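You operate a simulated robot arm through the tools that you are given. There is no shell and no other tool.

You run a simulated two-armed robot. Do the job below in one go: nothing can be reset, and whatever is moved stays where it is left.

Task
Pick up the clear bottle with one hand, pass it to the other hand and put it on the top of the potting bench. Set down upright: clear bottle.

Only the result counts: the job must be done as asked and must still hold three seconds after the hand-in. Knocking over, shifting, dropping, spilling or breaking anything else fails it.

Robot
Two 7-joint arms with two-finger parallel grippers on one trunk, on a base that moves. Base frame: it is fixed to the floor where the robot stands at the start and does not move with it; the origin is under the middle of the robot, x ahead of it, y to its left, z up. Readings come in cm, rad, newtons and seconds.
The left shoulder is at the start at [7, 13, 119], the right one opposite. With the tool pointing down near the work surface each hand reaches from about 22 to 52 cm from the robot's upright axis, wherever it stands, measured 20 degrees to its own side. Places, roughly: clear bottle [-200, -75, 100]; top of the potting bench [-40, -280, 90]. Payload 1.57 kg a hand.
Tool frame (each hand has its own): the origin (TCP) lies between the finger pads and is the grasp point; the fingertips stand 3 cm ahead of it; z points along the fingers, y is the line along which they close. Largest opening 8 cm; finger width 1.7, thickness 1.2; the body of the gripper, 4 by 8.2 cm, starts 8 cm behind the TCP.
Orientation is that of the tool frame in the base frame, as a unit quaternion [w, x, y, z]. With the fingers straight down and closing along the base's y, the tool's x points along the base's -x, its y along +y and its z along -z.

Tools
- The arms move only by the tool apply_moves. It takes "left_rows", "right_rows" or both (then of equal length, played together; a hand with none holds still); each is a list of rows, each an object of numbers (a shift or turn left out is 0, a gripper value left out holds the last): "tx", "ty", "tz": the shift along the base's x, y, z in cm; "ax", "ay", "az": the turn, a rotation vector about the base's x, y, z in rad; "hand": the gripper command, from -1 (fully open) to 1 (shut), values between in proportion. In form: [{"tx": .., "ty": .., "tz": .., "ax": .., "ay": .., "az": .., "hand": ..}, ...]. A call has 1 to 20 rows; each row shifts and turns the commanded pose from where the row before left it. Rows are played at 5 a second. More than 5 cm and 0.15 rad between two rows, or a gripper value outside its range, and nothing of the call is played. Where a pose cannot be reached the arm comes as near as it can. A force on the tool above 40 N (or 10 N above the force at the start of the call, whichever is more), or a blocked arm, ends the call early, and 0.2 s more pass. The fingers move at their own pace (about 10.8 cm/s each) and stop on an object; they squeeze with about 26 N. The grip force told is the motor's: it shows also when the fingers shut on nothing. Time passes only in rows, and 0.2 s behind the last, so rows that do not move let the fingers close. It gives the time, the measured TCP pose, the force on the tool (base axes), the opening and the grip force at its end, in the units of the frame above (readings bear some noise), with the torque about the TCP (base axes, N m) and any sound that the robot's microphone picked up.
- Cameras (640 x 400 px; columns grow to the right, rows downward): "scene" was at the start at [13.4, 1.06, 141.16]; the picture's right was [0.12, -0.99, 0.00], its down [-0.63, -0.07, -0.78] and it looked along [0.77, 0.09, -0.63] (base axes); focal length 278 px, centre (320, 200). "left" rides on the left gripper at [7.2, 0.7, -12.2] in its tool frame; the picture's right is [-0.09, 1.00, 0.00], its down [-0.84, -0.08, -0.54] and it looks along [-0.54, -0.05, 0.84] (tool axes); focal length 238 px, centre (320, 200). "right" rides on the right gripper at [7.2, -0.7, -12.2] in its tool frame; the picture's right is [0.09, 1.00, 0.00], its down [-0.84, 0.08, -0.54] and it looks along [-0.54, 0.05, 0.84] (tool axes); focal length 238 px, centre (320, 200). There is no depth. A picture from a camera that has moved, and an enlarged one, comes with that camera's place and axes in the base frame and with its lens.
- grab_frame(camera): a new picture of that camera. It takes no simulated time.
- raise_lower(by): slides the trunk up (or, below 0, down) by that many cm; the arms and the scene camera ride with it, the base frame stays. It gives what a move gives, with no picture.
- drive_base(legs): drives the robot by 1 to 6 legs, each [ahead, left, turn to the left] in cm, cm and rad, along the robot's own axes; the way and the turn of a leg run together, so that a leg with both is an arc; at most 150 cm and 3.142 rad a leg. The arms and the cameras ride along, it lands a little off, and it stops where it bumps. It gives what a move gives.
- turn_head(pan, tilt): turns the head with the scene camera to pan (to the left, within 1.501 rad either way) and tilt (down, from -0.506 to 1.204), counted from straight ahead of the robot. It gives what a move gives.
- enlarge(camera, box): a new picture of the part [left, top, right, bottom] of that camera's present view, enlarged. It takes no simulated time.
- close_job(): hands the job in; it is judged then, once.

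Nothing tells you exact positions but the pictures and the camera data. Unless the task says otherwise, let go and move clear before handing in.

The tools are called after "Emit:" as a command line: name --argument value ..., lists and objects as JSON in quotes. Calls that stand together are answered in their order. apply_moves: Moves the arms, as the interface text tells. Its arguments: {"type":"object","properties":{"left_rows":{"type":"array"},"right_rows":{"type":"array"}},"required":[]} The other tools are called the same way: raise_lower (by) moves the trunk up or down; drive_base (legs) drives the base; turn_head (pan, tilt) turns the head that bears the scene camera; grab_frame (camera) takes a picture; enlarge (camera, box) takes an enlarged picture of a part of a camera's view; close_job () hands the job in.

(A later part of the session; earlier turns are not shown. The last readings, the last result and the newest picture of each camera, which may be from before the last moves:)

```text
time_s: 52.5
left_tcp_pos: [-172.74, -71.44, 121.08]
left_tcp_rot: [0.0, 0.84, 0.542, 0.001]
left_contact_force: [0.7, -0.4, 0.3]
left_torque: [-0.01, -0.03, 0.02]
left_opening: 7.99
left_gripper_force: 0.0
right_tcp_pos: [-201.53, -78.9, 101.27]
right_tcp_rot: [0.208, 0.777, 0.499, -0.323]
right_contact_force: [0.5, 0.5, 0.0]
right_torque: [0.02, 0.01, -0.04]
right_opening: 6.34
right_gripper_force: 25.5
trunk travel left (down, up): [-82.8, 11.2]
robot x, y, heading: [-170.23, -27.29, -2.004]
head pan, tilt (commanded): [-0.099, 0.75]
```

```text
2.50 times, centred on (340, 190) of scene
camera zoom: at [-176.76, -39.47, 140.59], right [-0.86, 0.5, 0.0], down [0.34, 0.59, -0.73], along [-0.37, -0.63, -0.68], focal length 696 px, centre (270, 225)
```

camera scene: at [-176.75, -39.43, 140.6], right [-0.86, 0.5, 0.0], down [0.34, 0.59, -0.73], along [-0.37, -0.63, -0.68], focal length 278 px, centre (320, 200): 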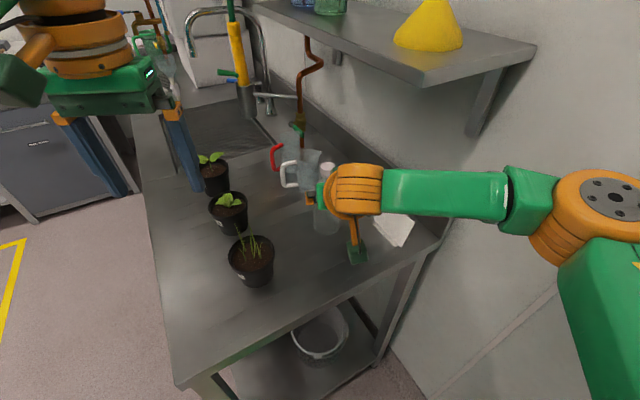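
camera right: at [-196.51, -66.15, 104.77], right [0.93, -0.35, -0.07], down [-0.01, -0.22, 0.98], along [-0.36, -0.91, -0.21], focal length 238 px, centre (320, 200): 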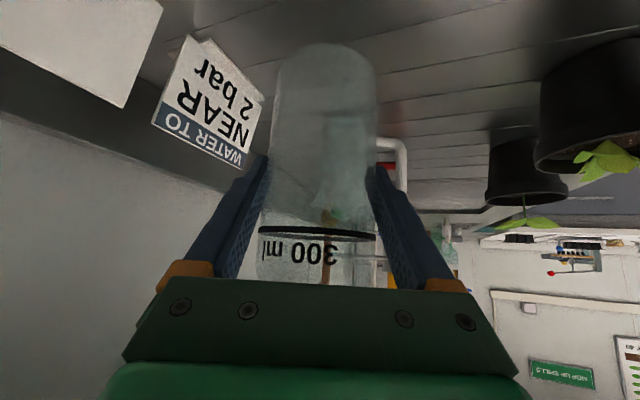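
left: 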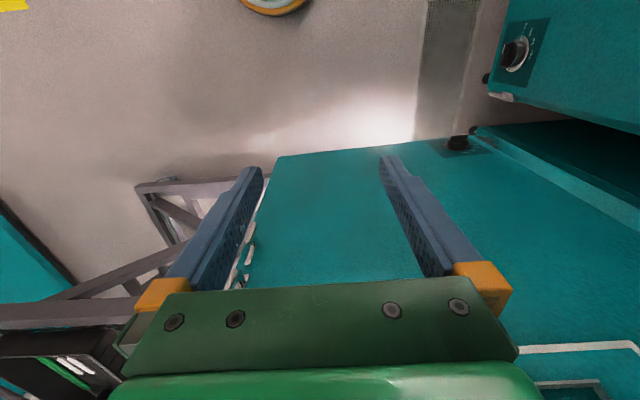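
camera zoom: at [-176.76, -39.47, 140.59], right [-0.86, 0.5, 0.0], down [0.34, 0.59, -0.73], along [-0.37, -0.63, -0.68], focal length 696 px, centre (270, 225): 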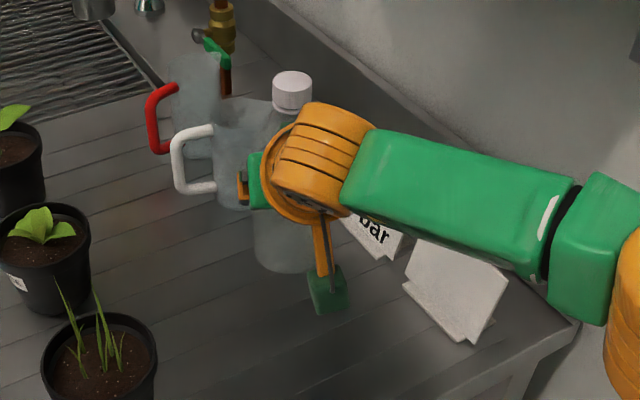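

The bottle is up and held upright. I'll lift a bit more while pulling back from the counter, then back the base away.

Emit:
apply_moves --right_rows '[{"tz": 1.5, "tx": 0.6, "ty": 1.4}, {"tz": 1.5, "tx": 1.0, "ty": 2.2}, {"tz": 1.0, "tx": 1.2, "ty": 2.6}, {"tz": 1.0, "tx": 1.2, "ty": 2.6}, {"tx": 0.6, "ty": 1.3}, {}]'

Emit:
drive_base --legs '[[-20, 0, 0], [-25, 0, 0]]'

Emit:
grab_frame --camera "scene"

Emit:
grab_frame --camera "right"

```text
time_s: 53.9
left_tcp_pos: [-172.69, -71.48, 120.95]
left_tcp_rot: [-0.001, 0.84, 0.542, 0.0]
left_contact_force: [0.6, 0.6, 0.4]
left_torque: [-0.02, -0.04, -0.03]
left_opening: 7.99
left_gripper_force: 0.0
right_tcp_pos: [-196.8, -68.79, 106.22]
right_tcp_rot: [0.208, 0.777, 0.499, -0.323]
right_contact_force: [0.7, 1.1, -0.2]
right_torque: [-0.01, 0.02, -0.02]
right_opening: 6.33
right_gripper_force: 26.0
trunk travel left (down, up): [-82.8, 11.2]
robot x, y, heading: [-170.47, -27.57, -1.998]
head pan, tilt (commanded): [-0.099, 0.75]
```

```text
time_s: 56.9
left_tcp_pos: [-154.22, -30.83, 120.96]
left_tcp_rot: [-0.001, 0.84, 0.543, 0.001]
left_contact_force: [0.4, -0.3, 0.1]
left_torque: [0.02, -0.01, 0.01]
left_opening: 8.0
left_gripper_force: 0.1
right_tcp_pos: [-178.28, -28.12, 106.11]
right_tcp_rot: [0.208, 0.776, 0.501, -0.322]
right_contact_force: [-0.9, -0.3, -0.1]
right_torque: [0.02, -0.01, -0.01]
right_opening: 6.33
right_gripper_force: 26.0
trunk travel left (down, up): [-82.8, 11.2]
robot x, y, heading: [-151.95, 12.92, -1.992]
head pan, tilt (commanded): [-0.099, 0.75]
```

```text
taken
camera scene: at [-158.35, 1.12, 140.56], right [-0.87, 0.5, 0.0], down [0.34, 0.59, -0.73], along [-0.36, -0.63, -0.68], focal length 278 px, centre (320, 200)
```

scene: 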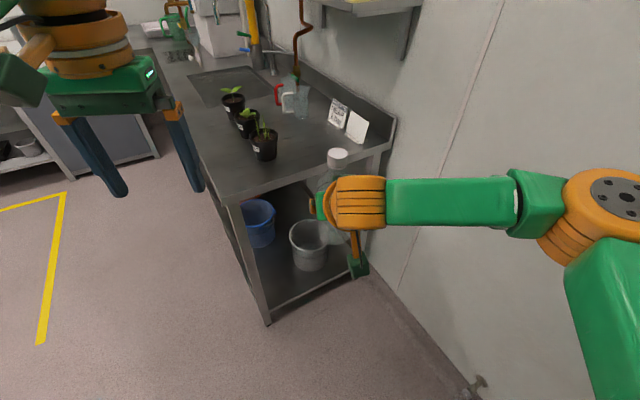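

```text
taken
camera right: at [-173.34, -15.5, 109.55], right [0.93, -0.35, -0.07], down [-0.02, -0.22, 0.98], along [-0.36, -0.91, -0.21], focal length 238 px, centre (320, 200)
```

right: 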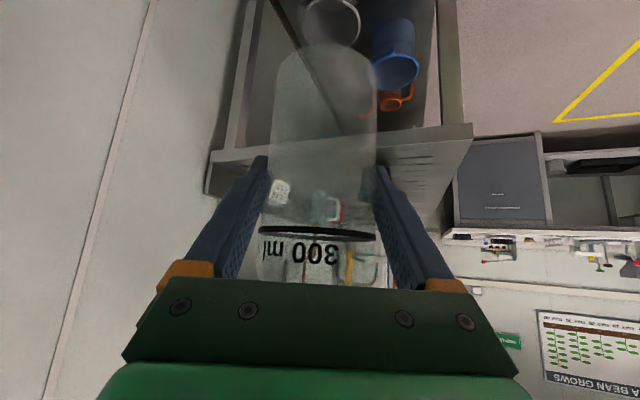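

The counter objects all stand as before and the bottle is steady in the hand. I'll turn toward the potting bench and drive to open floor in front of it.

Emit:
drive_base --legs '[[0, 0, 0.42], [73, 92, 0]]'

Emit:
turn_head --pan 0.0 --tilt 0.35

Emit:
grab_frame --camera "scene"

```text
time_s: 64.1
left_tcp_pos: [-43.95, -100.79, 121.08]
left_tcp_rot: [-0.001, 0.711, 0.703, 0.0]
left_contact_force: [-0.8, -0.9, 0.2]
left_torque: [0.01, 0.01, 0.02]
left_opening: 8.01
left_gripper_force: 0.1
right_tcp_pos: [-67.02, -108.1, 106.21]
right_tcp_rot: [0.27, 0.656, 0.649, -0.273]
right_contact_force: [-0.9, 0.3, -0.5]
right_torque: [0.01, 0.03, -0.01]
right_opening: 6.32
right_gripper_force: 27.0
trunk travel left (down, up): [-82.8, 11.2]
robot x, y, heading: [-59.35, -59.8, -1.578]
head pan, tilt (commanded): [-0.099, 0.75]
```

```text
time_s: 65.0
left_tcp_pos: [-43.89, -100.71, 121.06]
left_tcp_rot: [-0.001, 0.711, 0.703, -0.001]
left_contact_force: [0.8, 0.3, 0.2]
left_torque: [0.0, 0.02, 0.0]
left_opening: 7.99
left_gripper_force: 0.1
right_tcp_pos: [-67.01, -108.2, 106.24]
right_tcp_rot: [0.27, 0.657, 0.649, -0.273]
right_contact_force: [0.1, 0.4, 0.2]
right_torque: [0.0, 0.01, 0.0]
right_opening: 6.31
right_gripper_force: 26.1
trunk travel left (down, up): [-82.8, 11.2]
robot x, y, heading: [-59.39, -59.53, -1.583]
head pan, tilt (commanded): [0.0, 0.351]
```

```text
taken
camera scene: at [-59.63, -74.18, 144.15], right [-1.0, 0.01, 0.0], down [0.0, 0.34, -0.94], along [-0.01, -0.94, -0.34], focal length 278 px, centre (320, 200)
```

scene: 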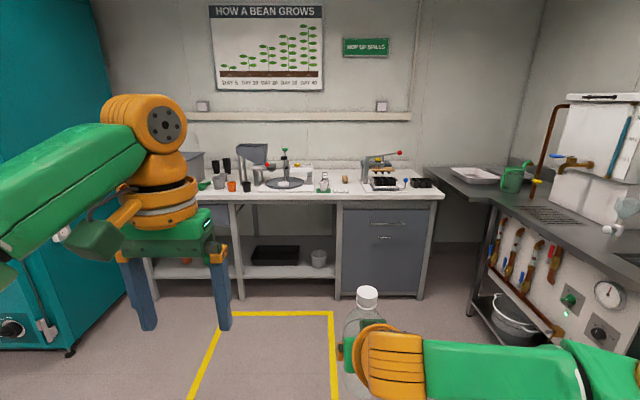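

Emit:
enlarge --camera "scene" --box '[160, 120, 460, 220]'

```text
2.13 times, centred on (310, 170) of scene
camera zoom: at [-59.63, -74.18, 144.15], right [-1.0, 0.01, 0.0], down [0.0, 0.34, -0.94], along [-0.01, -0.94, -0.34], focal length 594 px, centre (341, 264)
```

zoom: 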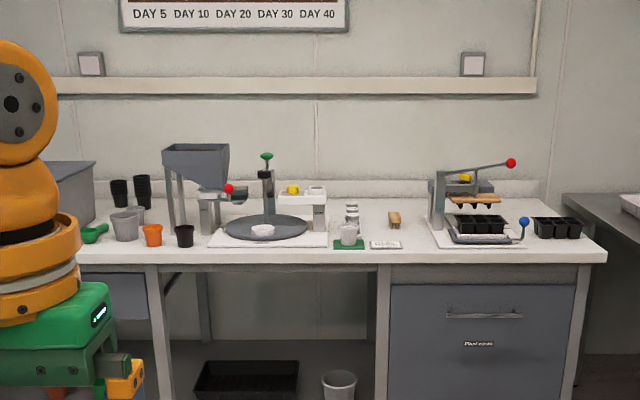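

The bench has open spots between its tools, which I'll survey closer up. I'll first prepare the handover here on open floor: bring the bottle in front of my middle, yawing the right hand slightly to the left.

Emit:
apply_moves --right_rows '[{"tx": 2.77, "ty": 1.42, "tz": -1.0, "az": 0.1}, {"tx": 2.77, "ty": 1.42, "tz": -1.0, "az": 0.1}, {"tx": 2.77, "ty": 1.42, "tz": -1.0, "az": 0.1}, {"tx": 2.77, "ty": 1.42, "tz": -1.0, "az": 0.1}, {}, {}]'

Emit:
turn_head --pan 0.0 --tilt 0.75

Emit:
grab_frame --camera "scene"

Emit:
grab_frame --camera "left"

```text
time_s: 66.4
left_tcp_pos: [-43.89, -100.79, 121.02]
left_tcp_rot: [0.0, 0.711, 0.703, -0.001]
left_contact_force: [-0.5, 0.2, -0.9]
left_torque: [0.0, 0.0, 0.02]
left_opening: 8.04
left_gripper_force: 0.0
right_tcp_pos: [-55.88, -102.48, 102.11]
right_tcp_rot: [0.319, 0.514, 0.767, -0.214]
right_contact_force: [0.4, -0.5, -0.8]
right_torque: [-0.01, 0.0, 0.01]
right_opening: 0.02
right_gripper_force: 20.6
trunk travel left (down, up): [-82.8, 11.2]
robot x, y, heading: [-59.19, -60.19, -1.583]
head pan, tilt (commanded): [0.0, 0.351]
```

```text
time_s: 67.3
left_tcp_pos: [-43.8, -100.65, 121.06]
left_tcp_rot: [0.0, 0.711, 0.703, -0.001]
left_contact_force: [0.1, 0.2, 0.4]
left_torque: [-0.01, 0.0, 0.0]
left_opening: 8.02
left_gripper_force: 0.0
right_tcp_pos: [-55.9, -102.51, 102.22]
right_tcp_rot: [0.319, 0.514, 0.767, -0.214]
right_contact_force: [0.2, 0.7, -0.4]
right_torque: [-0.01, 0.02, -0.02]
right_opening: 0.0
right_gripper_force: 21.5
trunk travel left (down, up): [-82.8, 11.2]
robot x, y, heading: [-59.08, -59.8, -1.581]
head pan, tilt (commanded): [0.0, 0.75]
```

```text
taken
camera scene: at [-59.62, -73.14, 140.6], right [-1.0, 0.01, 0.0], down [0.01, 0.68, -0.73], along [-0.01, -0.73, -0.68], focal length 278 px, centre (320, 200)
```

scene: 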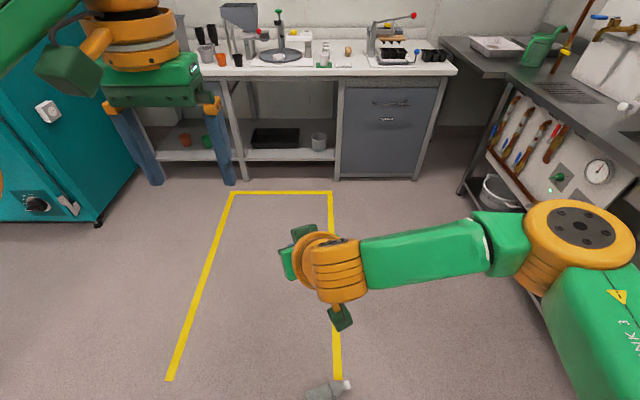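

```text
taken
camera left: at [-43.19, -93.61, 133.28], right [0.99, -0.1, 0.0], down [-0.08, -0.84, 0.54], along [-0.06, -0.54, -0.84], focal length 238 px, centre (320, 200)
```

left: 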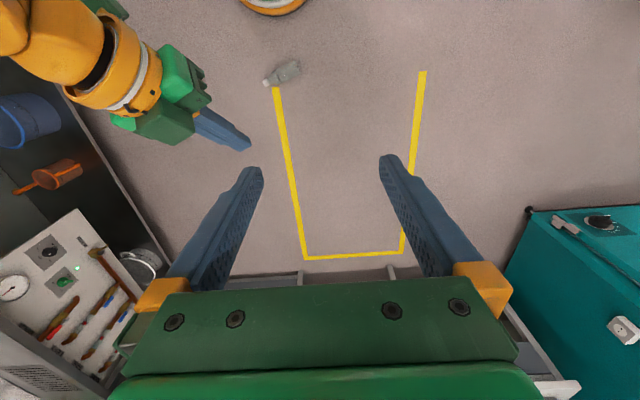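

The right gripper has shut on nothing: the bottle slipped out during that move and now lies on the floor in front of me, around (-63,-103). It looks whole; I'll inspect it before re-grasping.

Emit:
turn_head --pan 0.0 --tilt 1.1

Emit:
grab_frame --camera "scene"

Emit:
enlarge --camera "left" --box '[220, 30, 340, 120]'

```text
time_s: 68.1
left_tcp_pos: [-43.91, -100.73, 121.08]
left_tcp_rot: [0.0, 0.711, 0.704, 0.0]
left_contact_force: [-0.4, 1.2, 0.2]
left_torque: [0.01, -0.02, 0.01]
left_opening: 7.97
left_gripper_force: 0.0
right_tcp_pos: [-55.82, -102.45, 102.11]
right_tcp_rot: [0.319, 0.515, 0.766, -0.214]
right_contact_force: [-0.6, 1.2, 0.4]
right_torque: [0.01, 0.0, 0.02]
right_opening: 0.0
right_gripper_force: 21.0
trunk travel left (down, up): [-82.8, 11.2]
robot x, y, heading: [-59.56, -59.68, -1.579]
head pan, tilt (commanded): [0.0, 1.1]
```

```text
taken
camera scene: at [-59.61, -71.17, 138.03], right [-1.0, 0.01, 0.0], down [0.01, 0.89, -0.45], along [-0.01, -0.45, -0.89], focal length 278 px, centre (320, 200)
```

scene: 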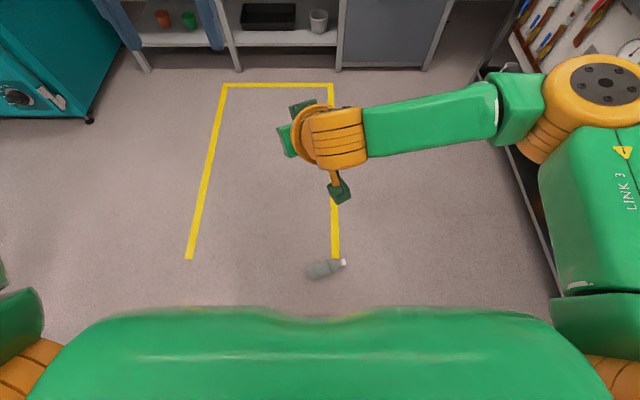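

```text
4.44 times, centred on (280, 75) of left
camera zoom: at [-43.2, -93.62, 133.28], right [0.99, -0.1, 0.0], down [-0.09, -0.84, 0.54], along [-0.06, -0.54, -0.84], focal length 1059 px, centre (498, 756)
```

zoom: 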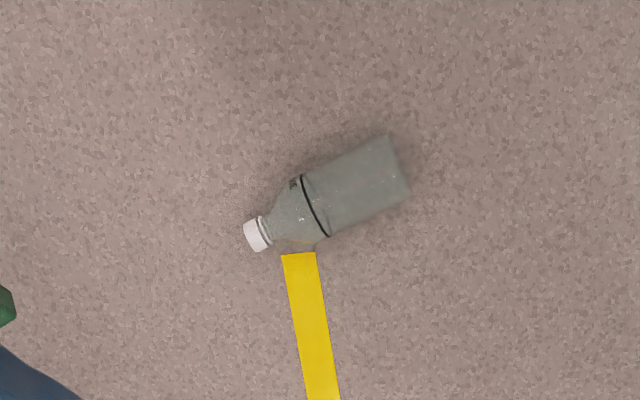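

The bottle lies intact on the floor, bottom at about (-54.6,-100.7) and cap toward (-71.8,-105.8). I'll move the right hand aside and back to pointing down, so the left hand can pick the bottle up from the floor.

Emit:
apply_moves --right_rows '[{"tx": -2.9, "ty": 0.54, "tz": 1.77, "az": -0.133, "hand": -1}, {"tx": -2.9, "ty": 0.54, "tz": 1.77, "az": -0.133}, {"tx": -2.9, "ty": 0.54, "tz": 1.77, "az": -0.134}, {"tx": -2.9, "ty": 0.54, "tz": 1.77, "ax": 0.131}, {"tx": -2.9, "ty": 0.54, "tz": 1.77, "ax": 0.131}, {"tx": -2.9, "ty": 0.54, "tz": 1.77, "ax": 0.131}, {"tx": -2.9, "ty": 0.54, "tz": 1.77, "ax": 0.131}, {"tx": -2.9, "ty": 0.54, "tz": 1.77, "ax": 0.131}, {"tx": -2.9, "ty": 0.54, "tz": 1.77, "ax": 0.131}, {}]'

Emit:
apply_moves --left_rows '[{"tx": -1.93, "ty": -0.22, "az": -0.1426, "hand": -1}, {"tx": -1.93, "ty": -0.22, "az": -0.1426}, {"tx": -1.93, "ty": -0.22, "az": -0.1426}, {"tx": -1.93, "ty": -0.22, "az": -0.1426}, {"tx": -1.93, "ty": -0.22, "az": -0.1426}, {"tx": -1.93, "ty": -0.22, "az": -0.1426}, {"tx": -1.93, "ty": -0.22, "az": -0.1426}, {"tx": -1.93, "ty": -0.22, "az": -0.1426}, {"tx": -1.93, "ty": -0.22, "az": -0.1426}, {}]'

Emit:
grab_frame --camera "scene"

Emit:
grab_frame --camera "left"

```text
time_s: 70.3
left_tcp_pos: [-43.87, -100.74, 120.99]
left_tcp_rot: [-0.001, 0.711, 0.704, 0.0]
left_contact_force: [0.1, 0.2, -0.8]
left_torque: [-0.03, -0.01, -0.01]
left_opening: 8.02
left_gripper_force: 0.0
right_tcp_pos: [-82.06, -97.47, 117.98]
right_tcp_rot: [0.0, 0.71, 0.704, -0.002]
right_contact_force: [0.4, 0.5, 0.0]
right_torque: [-0.01, -0.04, 0.0]
right_opening: 8.01
right_gripper_force: 0.1
trunk travel left (down, up): [-82.8, 11.2]
robot x, y, heading: [-59.42, -59.73, -1.583]
head pan, tilt (commanded): [0.0, 1.1]
```

```text
time_s: 72.5
left_tcp_pos: [-60.9, -99.28, 116.76]
left_tcp_rot: [-0.001, 0.987, 0.161, 0.0]
left_contact_force: [0.5, -0.6, -0.1]
left_torque: [0.01, 0.03, 0.03]
left_opening: 7.99
left_gripper_force: 0.2
left hand out of reach, approached as far as the arm can: row 4, 5, 6, 7, 8, 9
right_tcp_pos: [-81.98, -97.39, 117.91]
right_tcp_rot: [-0.002, 0.711, 0.704, -0.004]
right_contact_force: [0.1, 0.7, 0.1]
right_torque: [-0.01, 0.01, 0.01]
right_opening: 8.0
right_gripper_force: 0.0
trunk travel left (down, up): [-82.8, 11.2]
robot x, y, heading: [-59.71, -60.42, -1.579]
head pan, tilt (commanded): [0.0, 1.1]
```

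```text
taken
camera scene: at [-59.63, -71.15, 138.02], right [-1.0, 0.01, 0.0], down [0.01, 0.89, -0.45], along [0.0, -0.45, -0.89], focal length 278 px, centre (320, 200)
```

scene: 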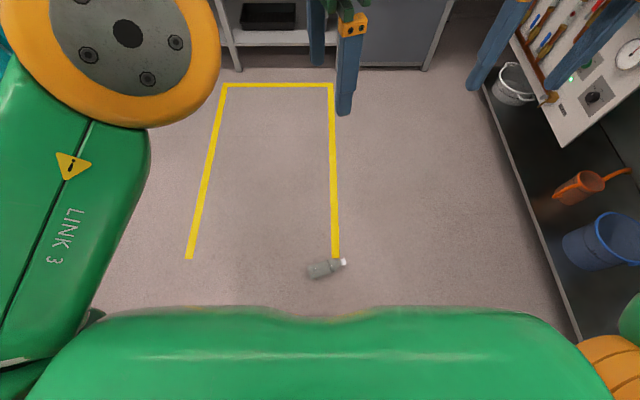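

```text
taken
camera left: at [-53.96, -97.73, 129.0], right [0.23, -0.97, 0.0], down [-0.82, -0.19, 0.54], along [-0.53, -0.12, -0.84], focal length 238 px, centre (320, 200)
```

left: 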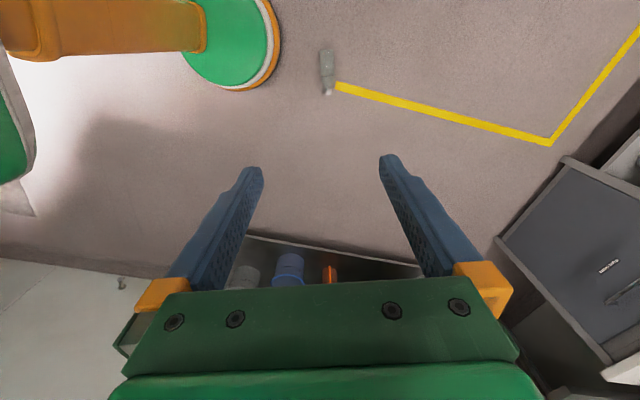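

The left hand is at its reach limit at this height; my base radius looks to be only about 22 cm, so I can move nearer. I'll drive 6 cm ahead and lower the trunk by 80 cm.

Emit:
drive_base --legs '[[6, 0, 0]]'

Emit:
raise_lower --by -80

Emit:
grab_frame --camera "scene"

Emit:
grab_frame --camera "left"

```text
time_s: 73.5
left_tcp_pos: [-61.01, -104.39, 117.08]
left_tcp_rot: [0.003, 0.987, 0.162, 0.0]
left_contact_force: [-0.4, 0.6, 0.3]
left_torque: [-0.06, 0.01, 0.03]
left_opening: 8.0
left_gripper_force: 0.1
right_tcp_pos: [-82.0, -102.61, 118.23]
right_tcp_rot: [0.001, 0.71, 0.704, -0.007]
right_contact_force: [-0.9, 0.6, 0.1]
right_torque: [-0.08, 0.0, -0.02]
right_opening: 8.0
right_gripper_force: 0.0
trunk travel left (down, up): [-82.8, 11.2]
robot x, y, heading: [-59.36, -65.82, -1.576]
head pan, tilt (commanded): [0.0, 1.1]
```

```text
refused: -80 is not a number from -40 to 40
```

```text
taken
camera scene: at [-59.67, -76.15, 138.1], right [-1.0, 0.01, 0.0], down [0.01, 0.89, -0.46], along [-0.01, -0.46, -0.89], focal length 278 px, centre (320, 200)
```

scene: 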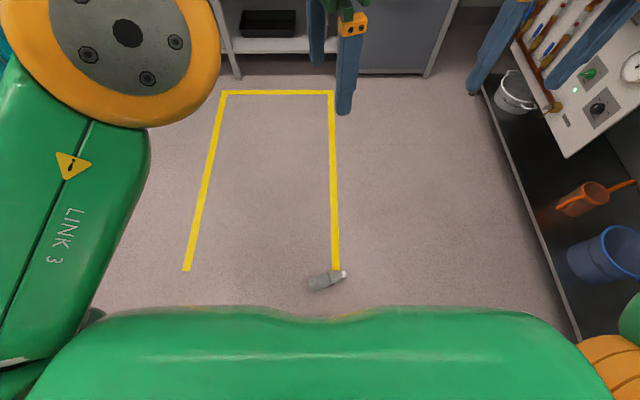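

```text
taken
camera left: at [-53.98, -102.79, 129.28], right [0.23, -0.97, 0.01], down [-0.82, -0.19, 0.54], along [-0.53, -0.13, -0.84], focal length 238 px, centre (320, 200)
```

left: 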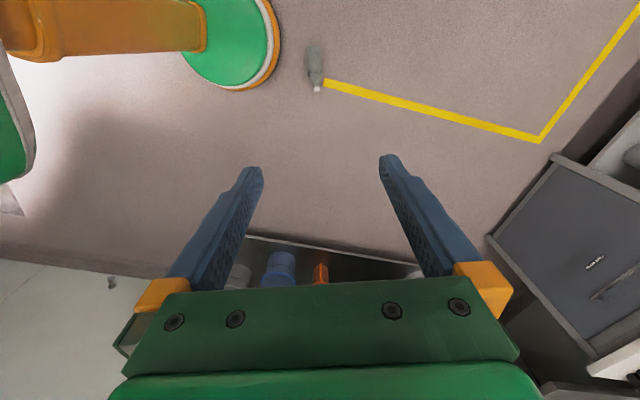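

Trunk moves are limited to 40 cm each, so I'll lower in two steps.

Emit:
raise_lower --by -40

Emit:
grab_frame --camera "left"

Emit:
grab_frame --camera "scene"

```text
time_s: 77.3
left_tcp_pos: [-60.87, -105.19, 76.74]
left_tcp_rot: [0.0, 0.987, 0.162, 0.0]
left_contact_force: [-0.5, -0.6, 0.2]
left_torque: [-0.02, 0.02, 0.04]
left_opening: 8.01
left_gripper_force: 0.0
right_tcp_pos: [-82.04, -103.32, 77.85]
right_tcp_rot: [-0.002, 0.71, 0.704, -0.004]
right_contact_force: [-0.5, -0.1, -0.5]
right_torque: [0.01, 0.01, 0.01]
right_opening: 8.0
right_gripper_force: 0.1
trunk travel left (down, up): [-42.8, 51.2]
robot x, y, heading: [-59.75, -65.71, -1.585]
head pan, tilt (commanded): [0.0, 1.1]
```

```text
taken
camera left: at [-53.99, -103.64, 89.01], right [0.23, -0.97, 0.0], down [-0.82, -0.19, 0.54], along [-0.53, -0.12, -0.84], focal length 238 px, centre (320, 200)
```

left: 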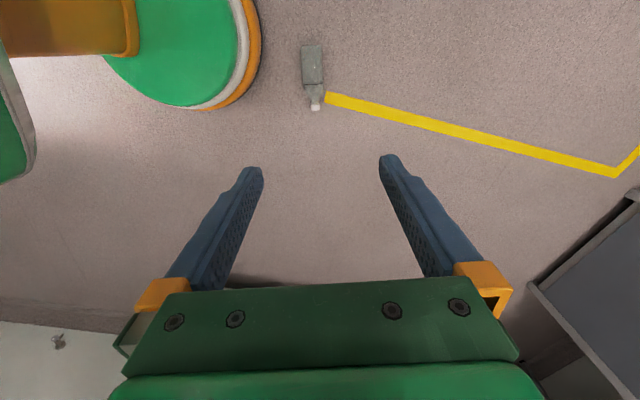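

```text
taken
camera scene: at [-59.68, -77.07, 98.02], right [-1.0, 0.01, 0.0], down [0.01, 0.89, -0.45], along [0.0, -0.45, -0.89], focal length 278 px, centre (320, 200)
```

scene: 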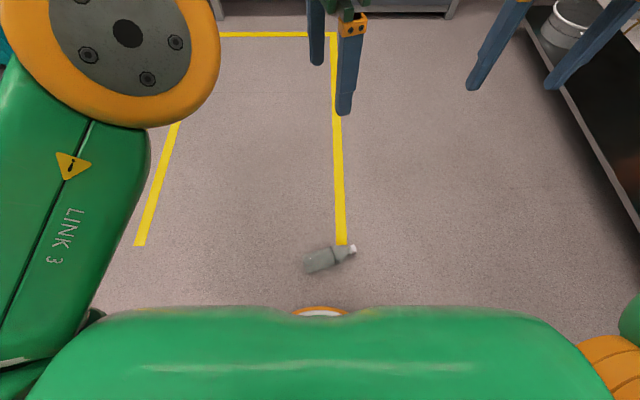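

The base's front edge is about 20 cm ahead of my axis, so the bottle is well clear, and its position is confirmed. Lowering further.

Emit:
raise_lower --by -40

Emit:
grab_frame --camera "left"

Emit:
grab_frame --camera "scene"

```text
time_s: 81.1
left_tcp_pos: [-61.07, -105.16, 36.76]
left_tcp_rot: [-0.001, 0.987, 0.162, -0.001]
left_contact_force: [-0.4, 0.0, -0.2]
left_torque: [-0.03, 0.04, 0.01]
left_opening: 7.99
left_gripper_force: 0.1
right_tcp_pos: [-82.1, -103.32, 37.93]
right_tcp_rot: [-0.002, 0.71, 0.704, -0.004]
right_contact_force: [0.5, -0.6, -0.3]
right_torque: [0.02, 0.02, 0.0]
right_opening: 7.98
right_gripper_force: 0.0
trunk travel left (down, up): [-2.8, 91.2]
robot x, y, heading: [-59.71, -65.74, -1.581]
head pan, tilt (commanded): [0.0, 1.1]
```

```text
taken
camera left: at [-53.99, -103.64, 49.01], right [0.23, -0.97, 0.0], down [-0.82, -0.19, 0.54], along [-0.53, -0.12, -0.84], focal length 238 px, centre (320, 200)
```

left: 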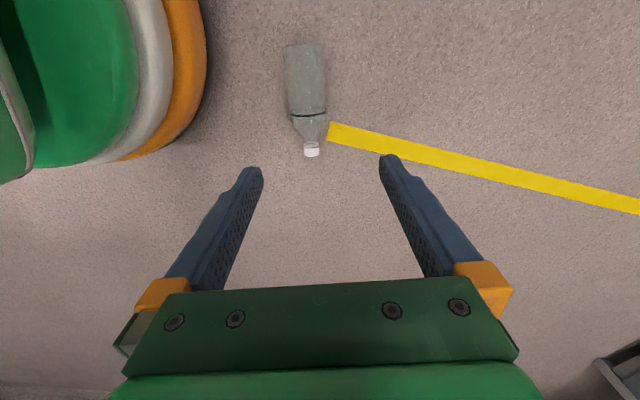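

```text
taken
camera scene: at [-59.68, -77.07, 58.02], right [-1.0, 0.01, 0.0], down [0.01, 0.89, -0.45], along [0.0, -0.45, -0.89], focal length 278 px, centre (320, 200)
```

scene: 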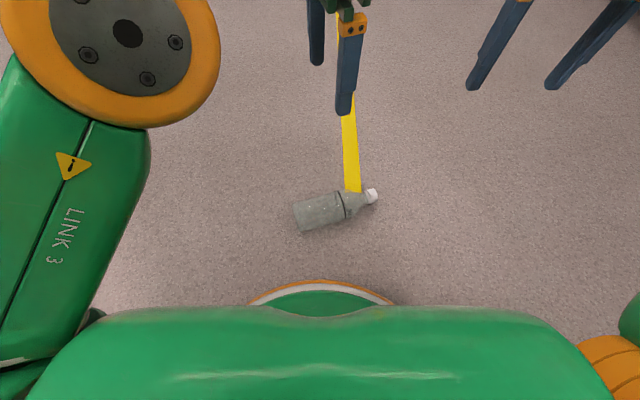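

The left hand hovers above the bottle. I'll align it on the grasp point about 7.5 cm from the bottle's bottom and descend to about 14 cm for a check.

Emit:
apply_moves --left_rows '[{"tx": -0.6, "ty": 1.9, "az": -0.032, "hand": -1}, {"tz": -3.8}, {"tz": -3.8}, {"tz": -3.8}, {"tz": -3.8}, {"tz": -3.8}, {"tz": -3.8}, {}]'

Emit:
grab_frame --camera "left"

Emit:
grab_frame --camera "scene"

```text
time_s: 82.9
left_tcp_pos: [-61.38, -103.34, 13.86]
left_tcp_rot: [0.0, 0.989, 0.145, -0.001]
left_contact_force: [-0.3, -0.7, -0.3]
left_torque: [0.01, -0.01, 0.01]
left_opening: 8.0
left_gripper_force: 0.0
right_tcp_pos: [-82.1, -103.44, 38.03]
right_tcp_rot: [-0.002, 0.71, 0.704, -0.003]
right_contact_force: [-0.2, 0.0, -0.9]
right_torque: [0.0, -0.02, 0.0]
right_opening: 8.03
right_gripper_force: 0.1
trunk travel left (down, up): [-2.8, 91.2]
robot x, y, heading: [-59.75, -65.71, -1.581]
head pan, tilt (commanded): [0.0, 1.1]
```

```text
taken
camera left: at [-54.41, -102.05, 26.2], right [0.2, -0.98, 0.0], down [-0.82, -0.17, 0.54], along [-0.53, -0.11, -0.84], focal length 238 px, centre (320, 200)
```

left: 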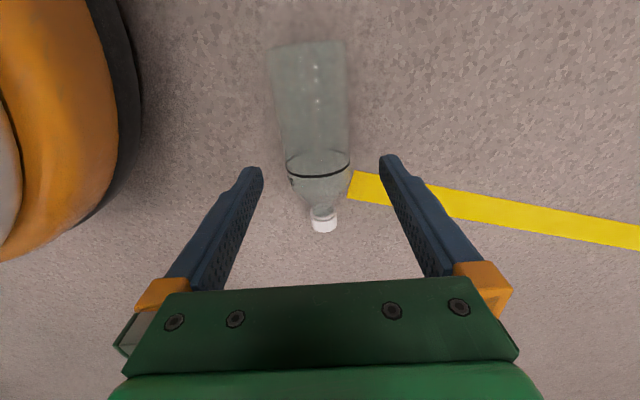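

```text
taken
camera scene: at [-59.68, -77.07, 58.02], right [-1.0, 0.01, 0.0], down [0.01, 0.89, -0.45], along [0.0, -0.45, -0.89], focal length 278 px, centre (320, 200)
```

scene: 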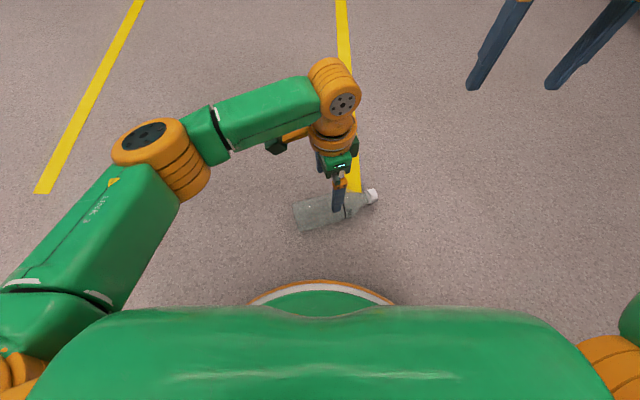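

The bottle axis sits about 0.4 cm off the hand's centre toward the robot; I'll correct that and descend so the fingers straddle the body near the floor.

Emit:
apply_moves --left_rows '[{"tx": -0.11, "ty": 0.4, "hand": -1}, {"tz": -2.0}, {"tz": -2.0}, {"tz": -2.0}, {"tz": -2.0}, {"tz": -1.8}, {}]'

Emit:
grab_frame --camera "left"

```text
time_s: 84.5
left_tcp_pos: [-61.69, -102.92, 4.16]
left_tcp_rot: [0.0, 0.989, 0.146, -0.001]
left_contact_force: [0.0, 0.0, -0.2]
left_torque: [0.0, -0.02, 0.02]
left_opening: 7.98
left_gripper_force: 0.0
right_tcp_pos: [-82.16, -103.4, 37.93]
right_tcp_rot: [-0.003, 0.71, 0.705, -0.004]
right_contact_force: [-0.2, 0.6, -0.5]
right_torque: [-0.02, -0.02, 0.01]
right_opening: 8.01
right_gripper_force: 0.1
trunk travel left (down, up): [-2.8, 91.2]
robot x, y, heading: [-59.34, -65.37, -1.58]
head pan, tilt (commanded): [0.0, 1.1]
```

```text
taken
camera left: at [-54.62, -101.61, 16.36], right [0.2, -0.98, 0.0], down [-0.82, -0.17, 0.54], along [-0.53, -0.11, -0.84], focal length 238 px, centre (320, 200)
```

left: 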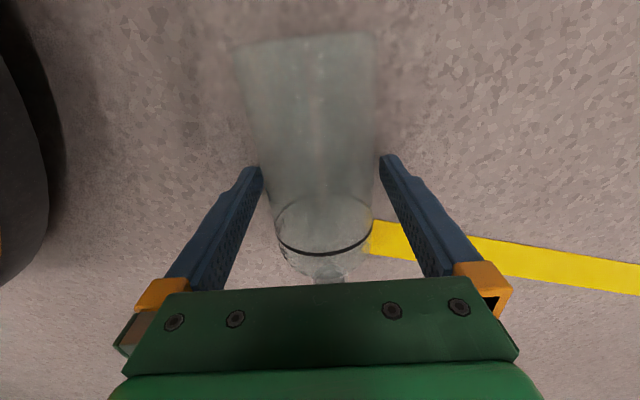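

The bottle is centered between the left fingers. I'll lower another 0.4 cm and close the left gripper gently.

Emit:
apply_moves --left_rows '[{"tz": -0.4, "hand": -1}, {"hand": -0.5}, {"hand": 0.2}, {"hand": 1}, {}, {}, {}]'

Emit:
grab_frame --camera "left"

```text
time_s: 86.1
left_tcp_pos: [-61.62, -102.9, 3.69]
left_tcp_rot: [0.0, 0.989, 0.146, 0.001]
left_contact_force: [-1.0, -0.8, 1.2]
left_torque: [-0.03, 0.03, 0.02]
left_opening: 6.32
left_gripper_force: 25.7
right_tcp_pos: [-82.12, -103.41, 37.99]
right_tcp_rot: [-0.002, 0.711, 0.704, -0.003]
right_contact_force: [-0.6, 0.2, 0.8]
right_torque: [-0.01, -0.01, 0.0]
right_opening: 8.01
right_gripper_force: 0.1
trunk travel left (down, up): [-2.8, 91.2]
robot x, y, heading: [-59.46, -65.79, -1.584]
head pan, tilt (commanded): [0.0, 1.1]
```

```text
taken
camera left: at [-54.61, -101.6, 16.01], right [0.2, -0.98, 0.0], down [-0.82, -0.17, 0.54], along [-0.53, -0.11, -0.84], focal length 238 px, centre (320, 200)
```

left: 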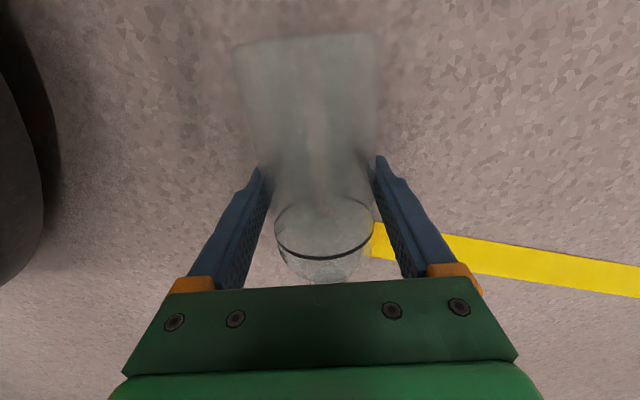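

The left hand holds the bottle at 6.32 cm. I'll lift it about 14 cm slowly and check.

Emit:
apply_moves --left_rows '[{"tz": 1.0}, {"tz": 1.8}, {"tz": 1.8}, {"tz": 1.8}, {"tz": 1.8}, {"tz": 1.8}, {"tz": 1.8}, {"tz": 1.5}, {}]'

Emit:
grab_frame --camera "left"

Emit:
grab_frame --camera "scene"

```text
time_s: 88.1
left_tcp_pos: [-61.63, -103.04, 17.07]
left_tcp_rot: [-0.001, 0.989, 0.146, 0.0]
left_contact_force: [0.3, 0.2, -1.3]
left_torque: [0.01, 0.0, 0.03]
left_opening: 6.32
left_gripper_force: 25.8
right_tcp_pos: [-82.02, -103.4, 38.0]
right_tcp_rot: [-0.002, 0.711, 0.704, -0.004]
right_contact_force: [0.2, 0.1, 0.8]
right_torque: [-0.01, 0.01, 0.02]
right_opening: 7.99
right_gripper_force: 0.0
trunk travel left (down, up): [-2.8, 91.2]
robot x, y, heading: [-59.49, -65.69, -1.582]
head pan, tilt (commanded): [0.0, 1.1]
```

```text
taken
camera left: at [-54.6, -101.61, 29.4], right [0.2, -0.98, 0.0], down [-0.82, -0.17, 0.54], along [-0.53, -0.11, -0.84], focal length 238 px, centre (320, 200)
```

left: 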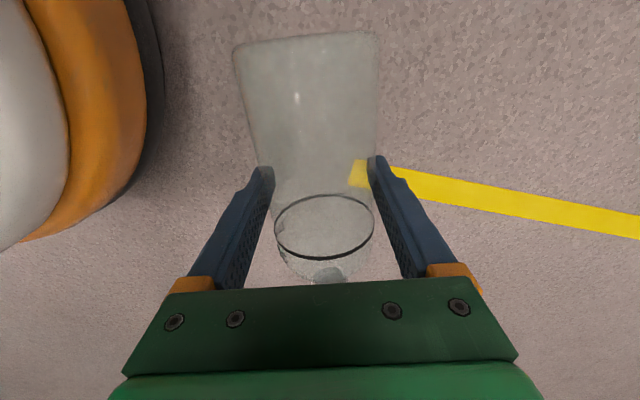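

```text
taken
camera scene: at [-59.68, -77.07, 58.02], right [-1.0, 0.01, 0.0], down [0.01, 0.89, -0.45], along [0.0, -0.45, -0.89], focal length 278 px, centre (320, 200)
```

scene: 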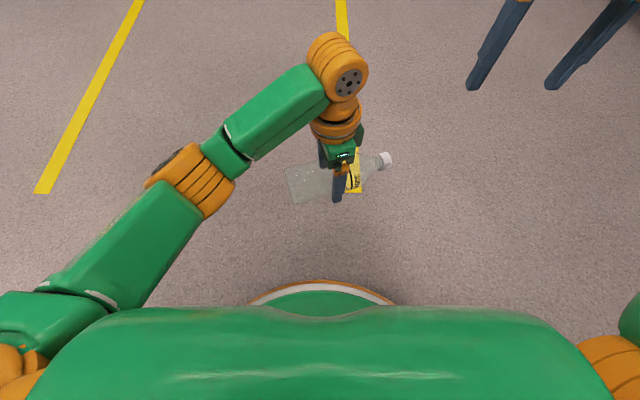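

The bottle hangs level and steady. Now I'll rotate the left hand about its closing axis to bring the cap up, in two gentle stages.

Emit:
apply_moves --left_rows '[{"ax": -0.0377, "ay": 0.1253, "tz": 0.8}, {"ax": -0.0377, "ay": 0.1253, "tz": 0.8}, {"ax": -0.0377, "ay": 0.1253, "tz": 0.8}, {"ax": -0.0377, "ay": 0.1253, "tz": 0.8}, {"ax": -0.0377, "ay": 0.1253, "tz": 0.8}, {"ax": -0.0377, "ay": 0.1253, "tz": 0.8}, {}]'

Emit:
grab_frame --camera "scene"

```text
time_s: 89.7
left_tcp_pos: [-61.66, -102.94, 21.84]
left_tcp_rot: [0.056, 0.914, 0.136, -0.379]
left_contact_force: [0.3, -0.4, -0.2]
left_torque: [-0.03, -0.05, 0.02]
left_opening: 6.32
left_gripper_force: 26.0
right_tcp_pos: [-82.08, -103.4, 37.99]
right_tcp_rot: [-0.003, 0.71, 0.704, -0.003]
right_contact_force: [-0.3, 0.1, -0.9]
right_torque: [-0.01, -0.03, 0.01]
right_opening: 8.01
right_gripper_force: 0.1
trunk travel left (down, up): [-2.8, 91.2]
robot x, y, heading: [-59.31, -65.84, -1.58]
head pan, tilt (commanded): [0.0, 1.1]
```

```text
taken
camera scene: at [-59.68, -77.07, 58.02], right [-1.0, 0.01, 0.0], down [0.01, 0.89, -0.45], along [0.0, -0.45, -0.89], focal length 278 px, centre (320, 200)
```

scene: 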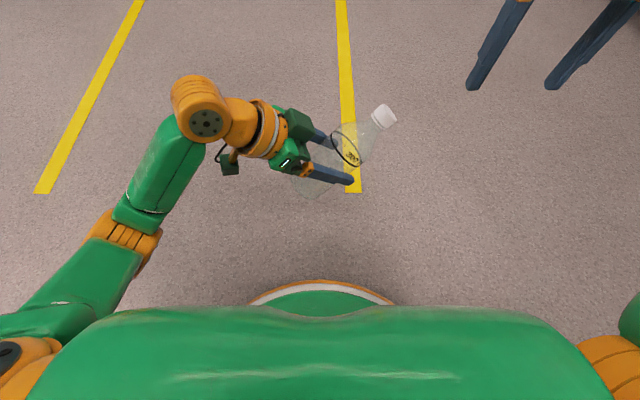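

The cap is coming up as planned and the grip is unchanged at 6.32 cm. Second half of the rotation now.

Emit:
apply_moves --left_rows '[{"ax": -0.0377, "ay": 0.1253}, {"ax": -0.0377, "ay": 0.1253}, {"ax": -0.0377, "ay": 0.1253}, {"ax": -0.0377, "ay": 0.1253}, {"ax": -0.0377, "ay": 0.1253}, {"ax": -0.0377, "ay": 0.1253}, {}]'

Emit:
grab_frame --camera "scene"

Emit:
grab_frame --camera "right"

Emit:
grab_frame --camera "left"

```text
time_s: 91.3
left_tcp_pos: [-61.62, -102.91, 21.78]
left_tcp_rot: [-0.102, -0.7, -0.103, 0.7]
left_contact_force: [0.4, 0.3, -0.3]
left_torque: [0.02, 0.01, -0.03]
left_opening: 6.31
left_gripper_force: 26.1
right_tcp_pos: [-82.1, -103.42, 37.94]
right_tcp_rot: [-0.003, 0.71, 0.705, -0.003]
right_contact_force: [0.3, -0.2, 0.1]
right_torque: [0.02, 0.02, 0.0]
right_opening: 8.01
right_gripper_force: 0.1
trunk travel left (down, up): [-2.8, 91.2]
robot x, y, heading: [-59.53, -65.54, -1.586]
head pan, tilt (commanded): [0.0, 1.1]
```

```text
taken
camera scene: at [-59.68, -77.07, 58.02], right [-1.0, 0.01, 0.0], down [0.01, 0.89, -0.45], along [0.0, -0.45, -0.89], focal length 278 px, centre (320, 200)
```

scene: 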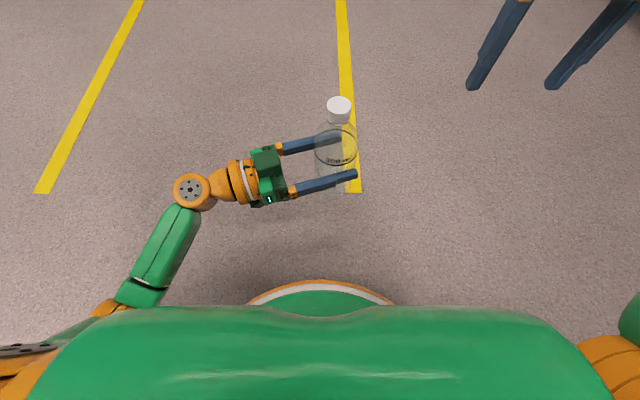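

```text
taken
camera right: at [-82.63, -96.26, 50.06], right [1.0, 0.08, -0.01], down [0.08, -0.84, 0.54], along [0.04, -0.54, -0.84], focal length 238 px, centre (320, 200)
```

right: 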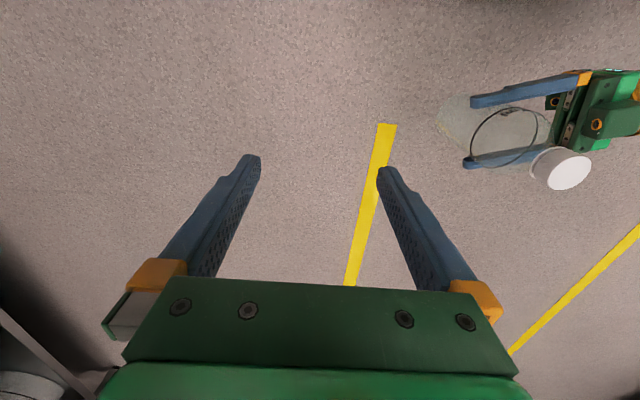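

```text
taken
camera left: at [-49.83, -100.09, 14.72], right [0.29, -0.95, 0.09], down [0.5, 0.23, 0.84], along [-0.82, -0.2, 0.54], focal length 238 px, centre (320, 200)
```

left: 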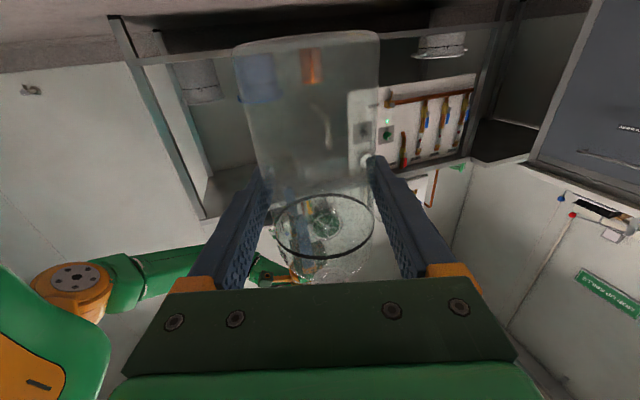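

The bottle is now upright in the left hand, cap top at about (-62.0,-103.1, 32.6). I'll bring the open right hand above the cap at its current height and verify alignment.

Emit:
apply_moves --right_rows '[{"tx": 3.5, "ty": 0.06, "hand": -1}, {"tx": 3.5, "ty": 0.06}, {"tx": 3.5, "ty": 0.06}, {"tx": 3.5, "ty": 0.06}, {"tx": 3.5, "ty": 0.06}, {"tx": 2.6}, {}]'

Emit:
grab_frame --camera "right"

Emit:
grab_frame --camera "scene"

```text
time_s: 92.9
left_tcp_pos: [-61.79, -103.01, 21.85]
left_tcp_rot: [0.102, 0.7, 0.104, -0.7]
left_contact_force: [0.1, 0.5, 0.0]
left_torque: [0.01, 0.0, -0.06]
left_opening: 6.31
left_gripper_force: 26.2
right_tcp_pos: [-61.95, -103.29, 37.92]
right_tcp_rot: [-0.003, 0.71, 0.704, -0.004]
right_contact_force: [-0.3, -0.4, 0.0]
right_torque: [-0.01, 0.01, 0.03]
right_opening: 8.0
right_gripper_force: 0.1
trunk travel left (down, up): [-2.8, 91.2]
robot x, y, heading: [-59.65, -65.88, -1.581]
head pan, tilt (commanded): [0.0, 1.1]
```

```text
taken
camera right: at [-62.5, -96.13, 50.07], right [1.0, 0.08, -0.01], down [0.07, -0.84, 0.54], along [0.04, -0.54, -0.84], focal length 238 px, centre (320, 200)
```

right: 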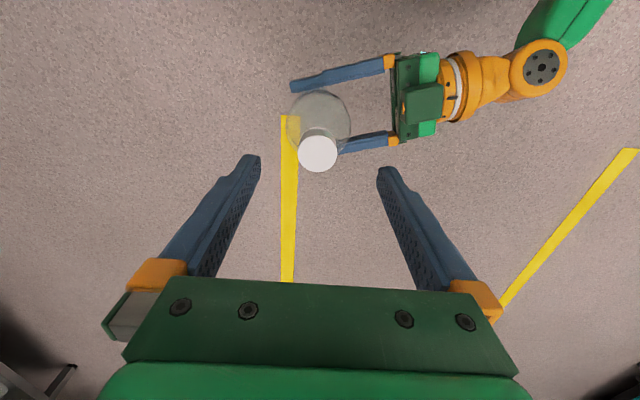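

```text
taken
camera scene: at [-59.67, -77.07, 58.02], right [-1.0, 0.01, 0.0], down [0.01, 0.89, -0.45], along [-0.01, -0.45, -0.89], focal length 278 px, centre (320, 200)
```

scene: 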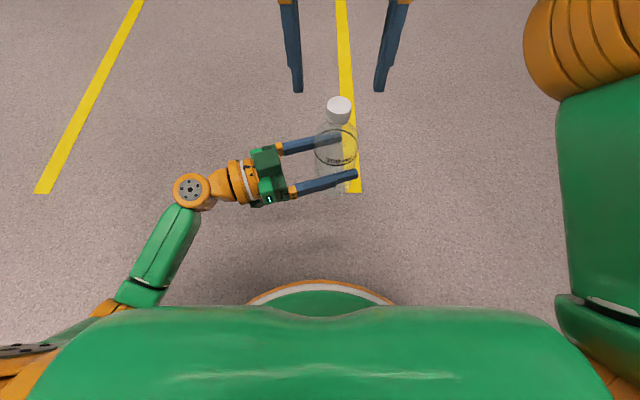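

The cap lies centered under the right hand (cap top ≈(-62.1,-102.8, 33.2)). I'll fine-align and descend so the fingertips reach the cap's lower edge.

Emit:
apply_moves --right_rows '[{"tx": -0.2, "ty": 0.4, "hand": -1}, {"tz": -1.5}, {"tz": -1.5}, {"tz": -1.2}, {}]'

Emit:
grab_frame --camera "right"

Emit:
grab_frame --camera "scene"

Emit:
grab_frame --camera "left"

```text
time_s: 94.1
left_tcp_pos: [-61.72, -102.92, 21.92]
left_tcp_rot: [0.103, 0.7, 0.104, -0.699]
left_contact_force: [0.1, 0.0, 0.1]
left_torque: [-0.01, 0.0, 0.01]
left_opening: 6.28
left_gripper_force: 26.0
right_tcp_pos: [-62.21, -102.71, 33.89]
right_tcp_rot: [-0.003, 0.711, 0.703, -0.004]
right_contact_force: [-1.2, 0.9, -0.2]
right_torque: [0.02, 0.0, -0.01]
right_opening: 7.99
right_gripper_force: 0.0
trunk travel left (down, up): [-2.8, 91.2]
robot x, y, heading: [-59.63, -65.87, -1.582]
head pan, tilt (commanded): [0.0, 1.1]
```

```text
taken
camera right: at [-62.82, -95.52, 45.89], right [1.0, 0.08, -0.01], down [0.08, -0.84, 0.54], along [0.04, -0.54, -0.84], focal length 238 px, centre (320, 200)
```

right: 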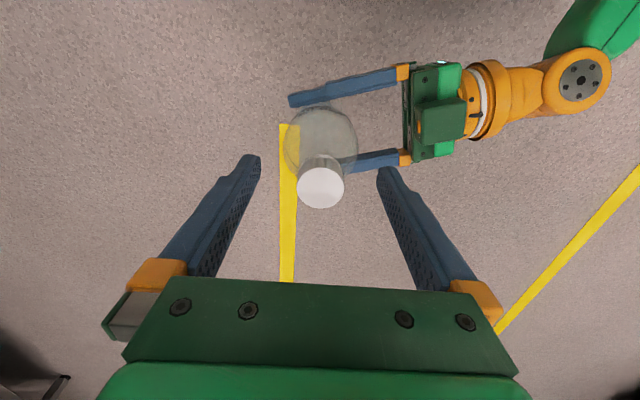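

```text
taken
camera scene: at [-59.67, -77.07, 58.02], right [-1.0, 0.01, 0.0], down [0.01, 0.89, -0.45], along [0.0, -0.45, -0.89], focal length 278 px, centre (320, 200)
```

scene: 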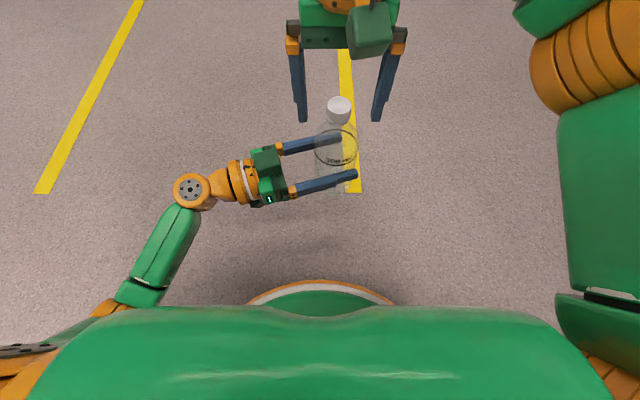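

```text
taken
camera left: at [-49.83, -100.1, 14.74], right [0.29, -0.95, 0.09], down [0.5, 0.23, 0.84], along [-0.82, -0.19, 0.54], focal length 238 px, centre (320, 200)
```

left: 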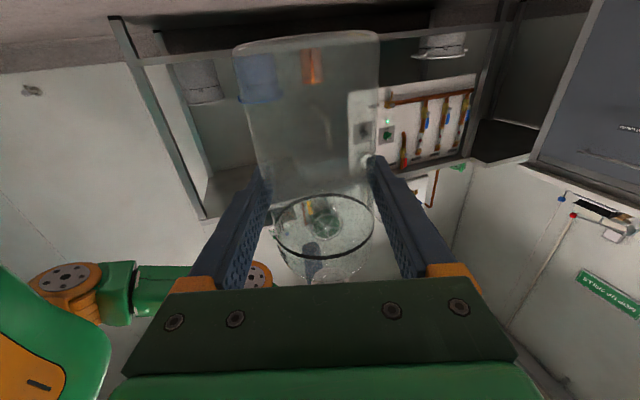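

The cap is exactly centered between the right fingers (projected center row/column match). Closing the right gripper on the cap now.

Emit:
apply_moves --right_rows '[{"hand": -0.3, "tz": -0.2}, {"hand": 0.3}, {"hand": 1}, {}, {}]'

Emit:
grab_frame --camera "right"

Emit:
grab_frame --camera "scene"

```text
time_s: 95.3
left_tcp_pos: [-61.53, -102.85, 21.77]
left_tcp_rot: [0.103, 0.7, 0.104, -0.7]
left_contact_force: [-1.9, -1.3, -0.5]
left_torque: [-0.03, -0.11, 0.03]
left_opening: 6.32
left_gripper_force: 26.1
right_tcp_pos: [-62.27, -102.74, 33.71]
right_tcp_rot: [-0.003, 0.71, 0.704, -0.003]
right_contact_force: [2.2, -0.4, 0.1]
right_torque: [0.03, -0.04, 0.03]
right_opening: 2.89
right_gripper_force: 25.7
trunk travel left (down, up): [-2.8, 91.2]
robot x, y, heading: [-59.73, -65.68, -1.575]
head pan, tilt (commanded): [0.0, 1.1]
```

```text
taken
camera right: at [-62.78, -95.52, 45.69], right [1.0, 0.08, -0.01], down [0.08, -0.84, 0.54], along [0.04, -0.54, -0.84], focal length 238 px, centre (320, 200)
```

right: 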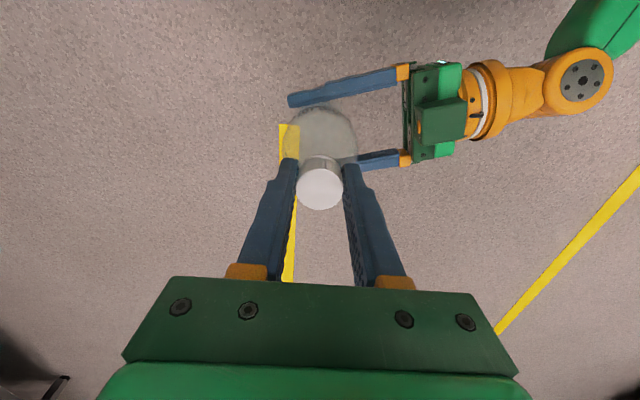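

```text
taken
camera scene: at [-59.67, -77.07, 58.02], right [-1.0, 0.01, 0.0], down [0.01, 0.89, -0.45], along [0.0, -0.45, -0.89], focal length 278 px, centre (320, 200)
```

scene: 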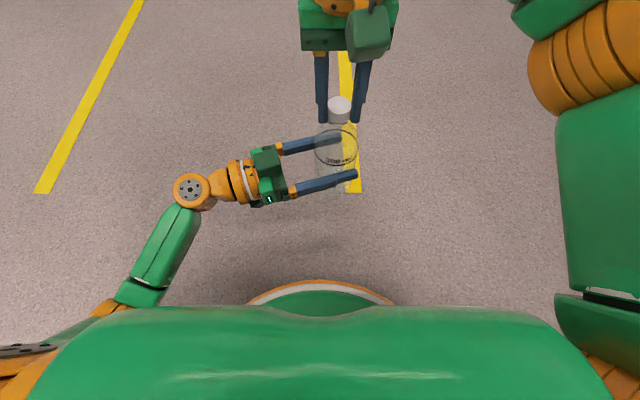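

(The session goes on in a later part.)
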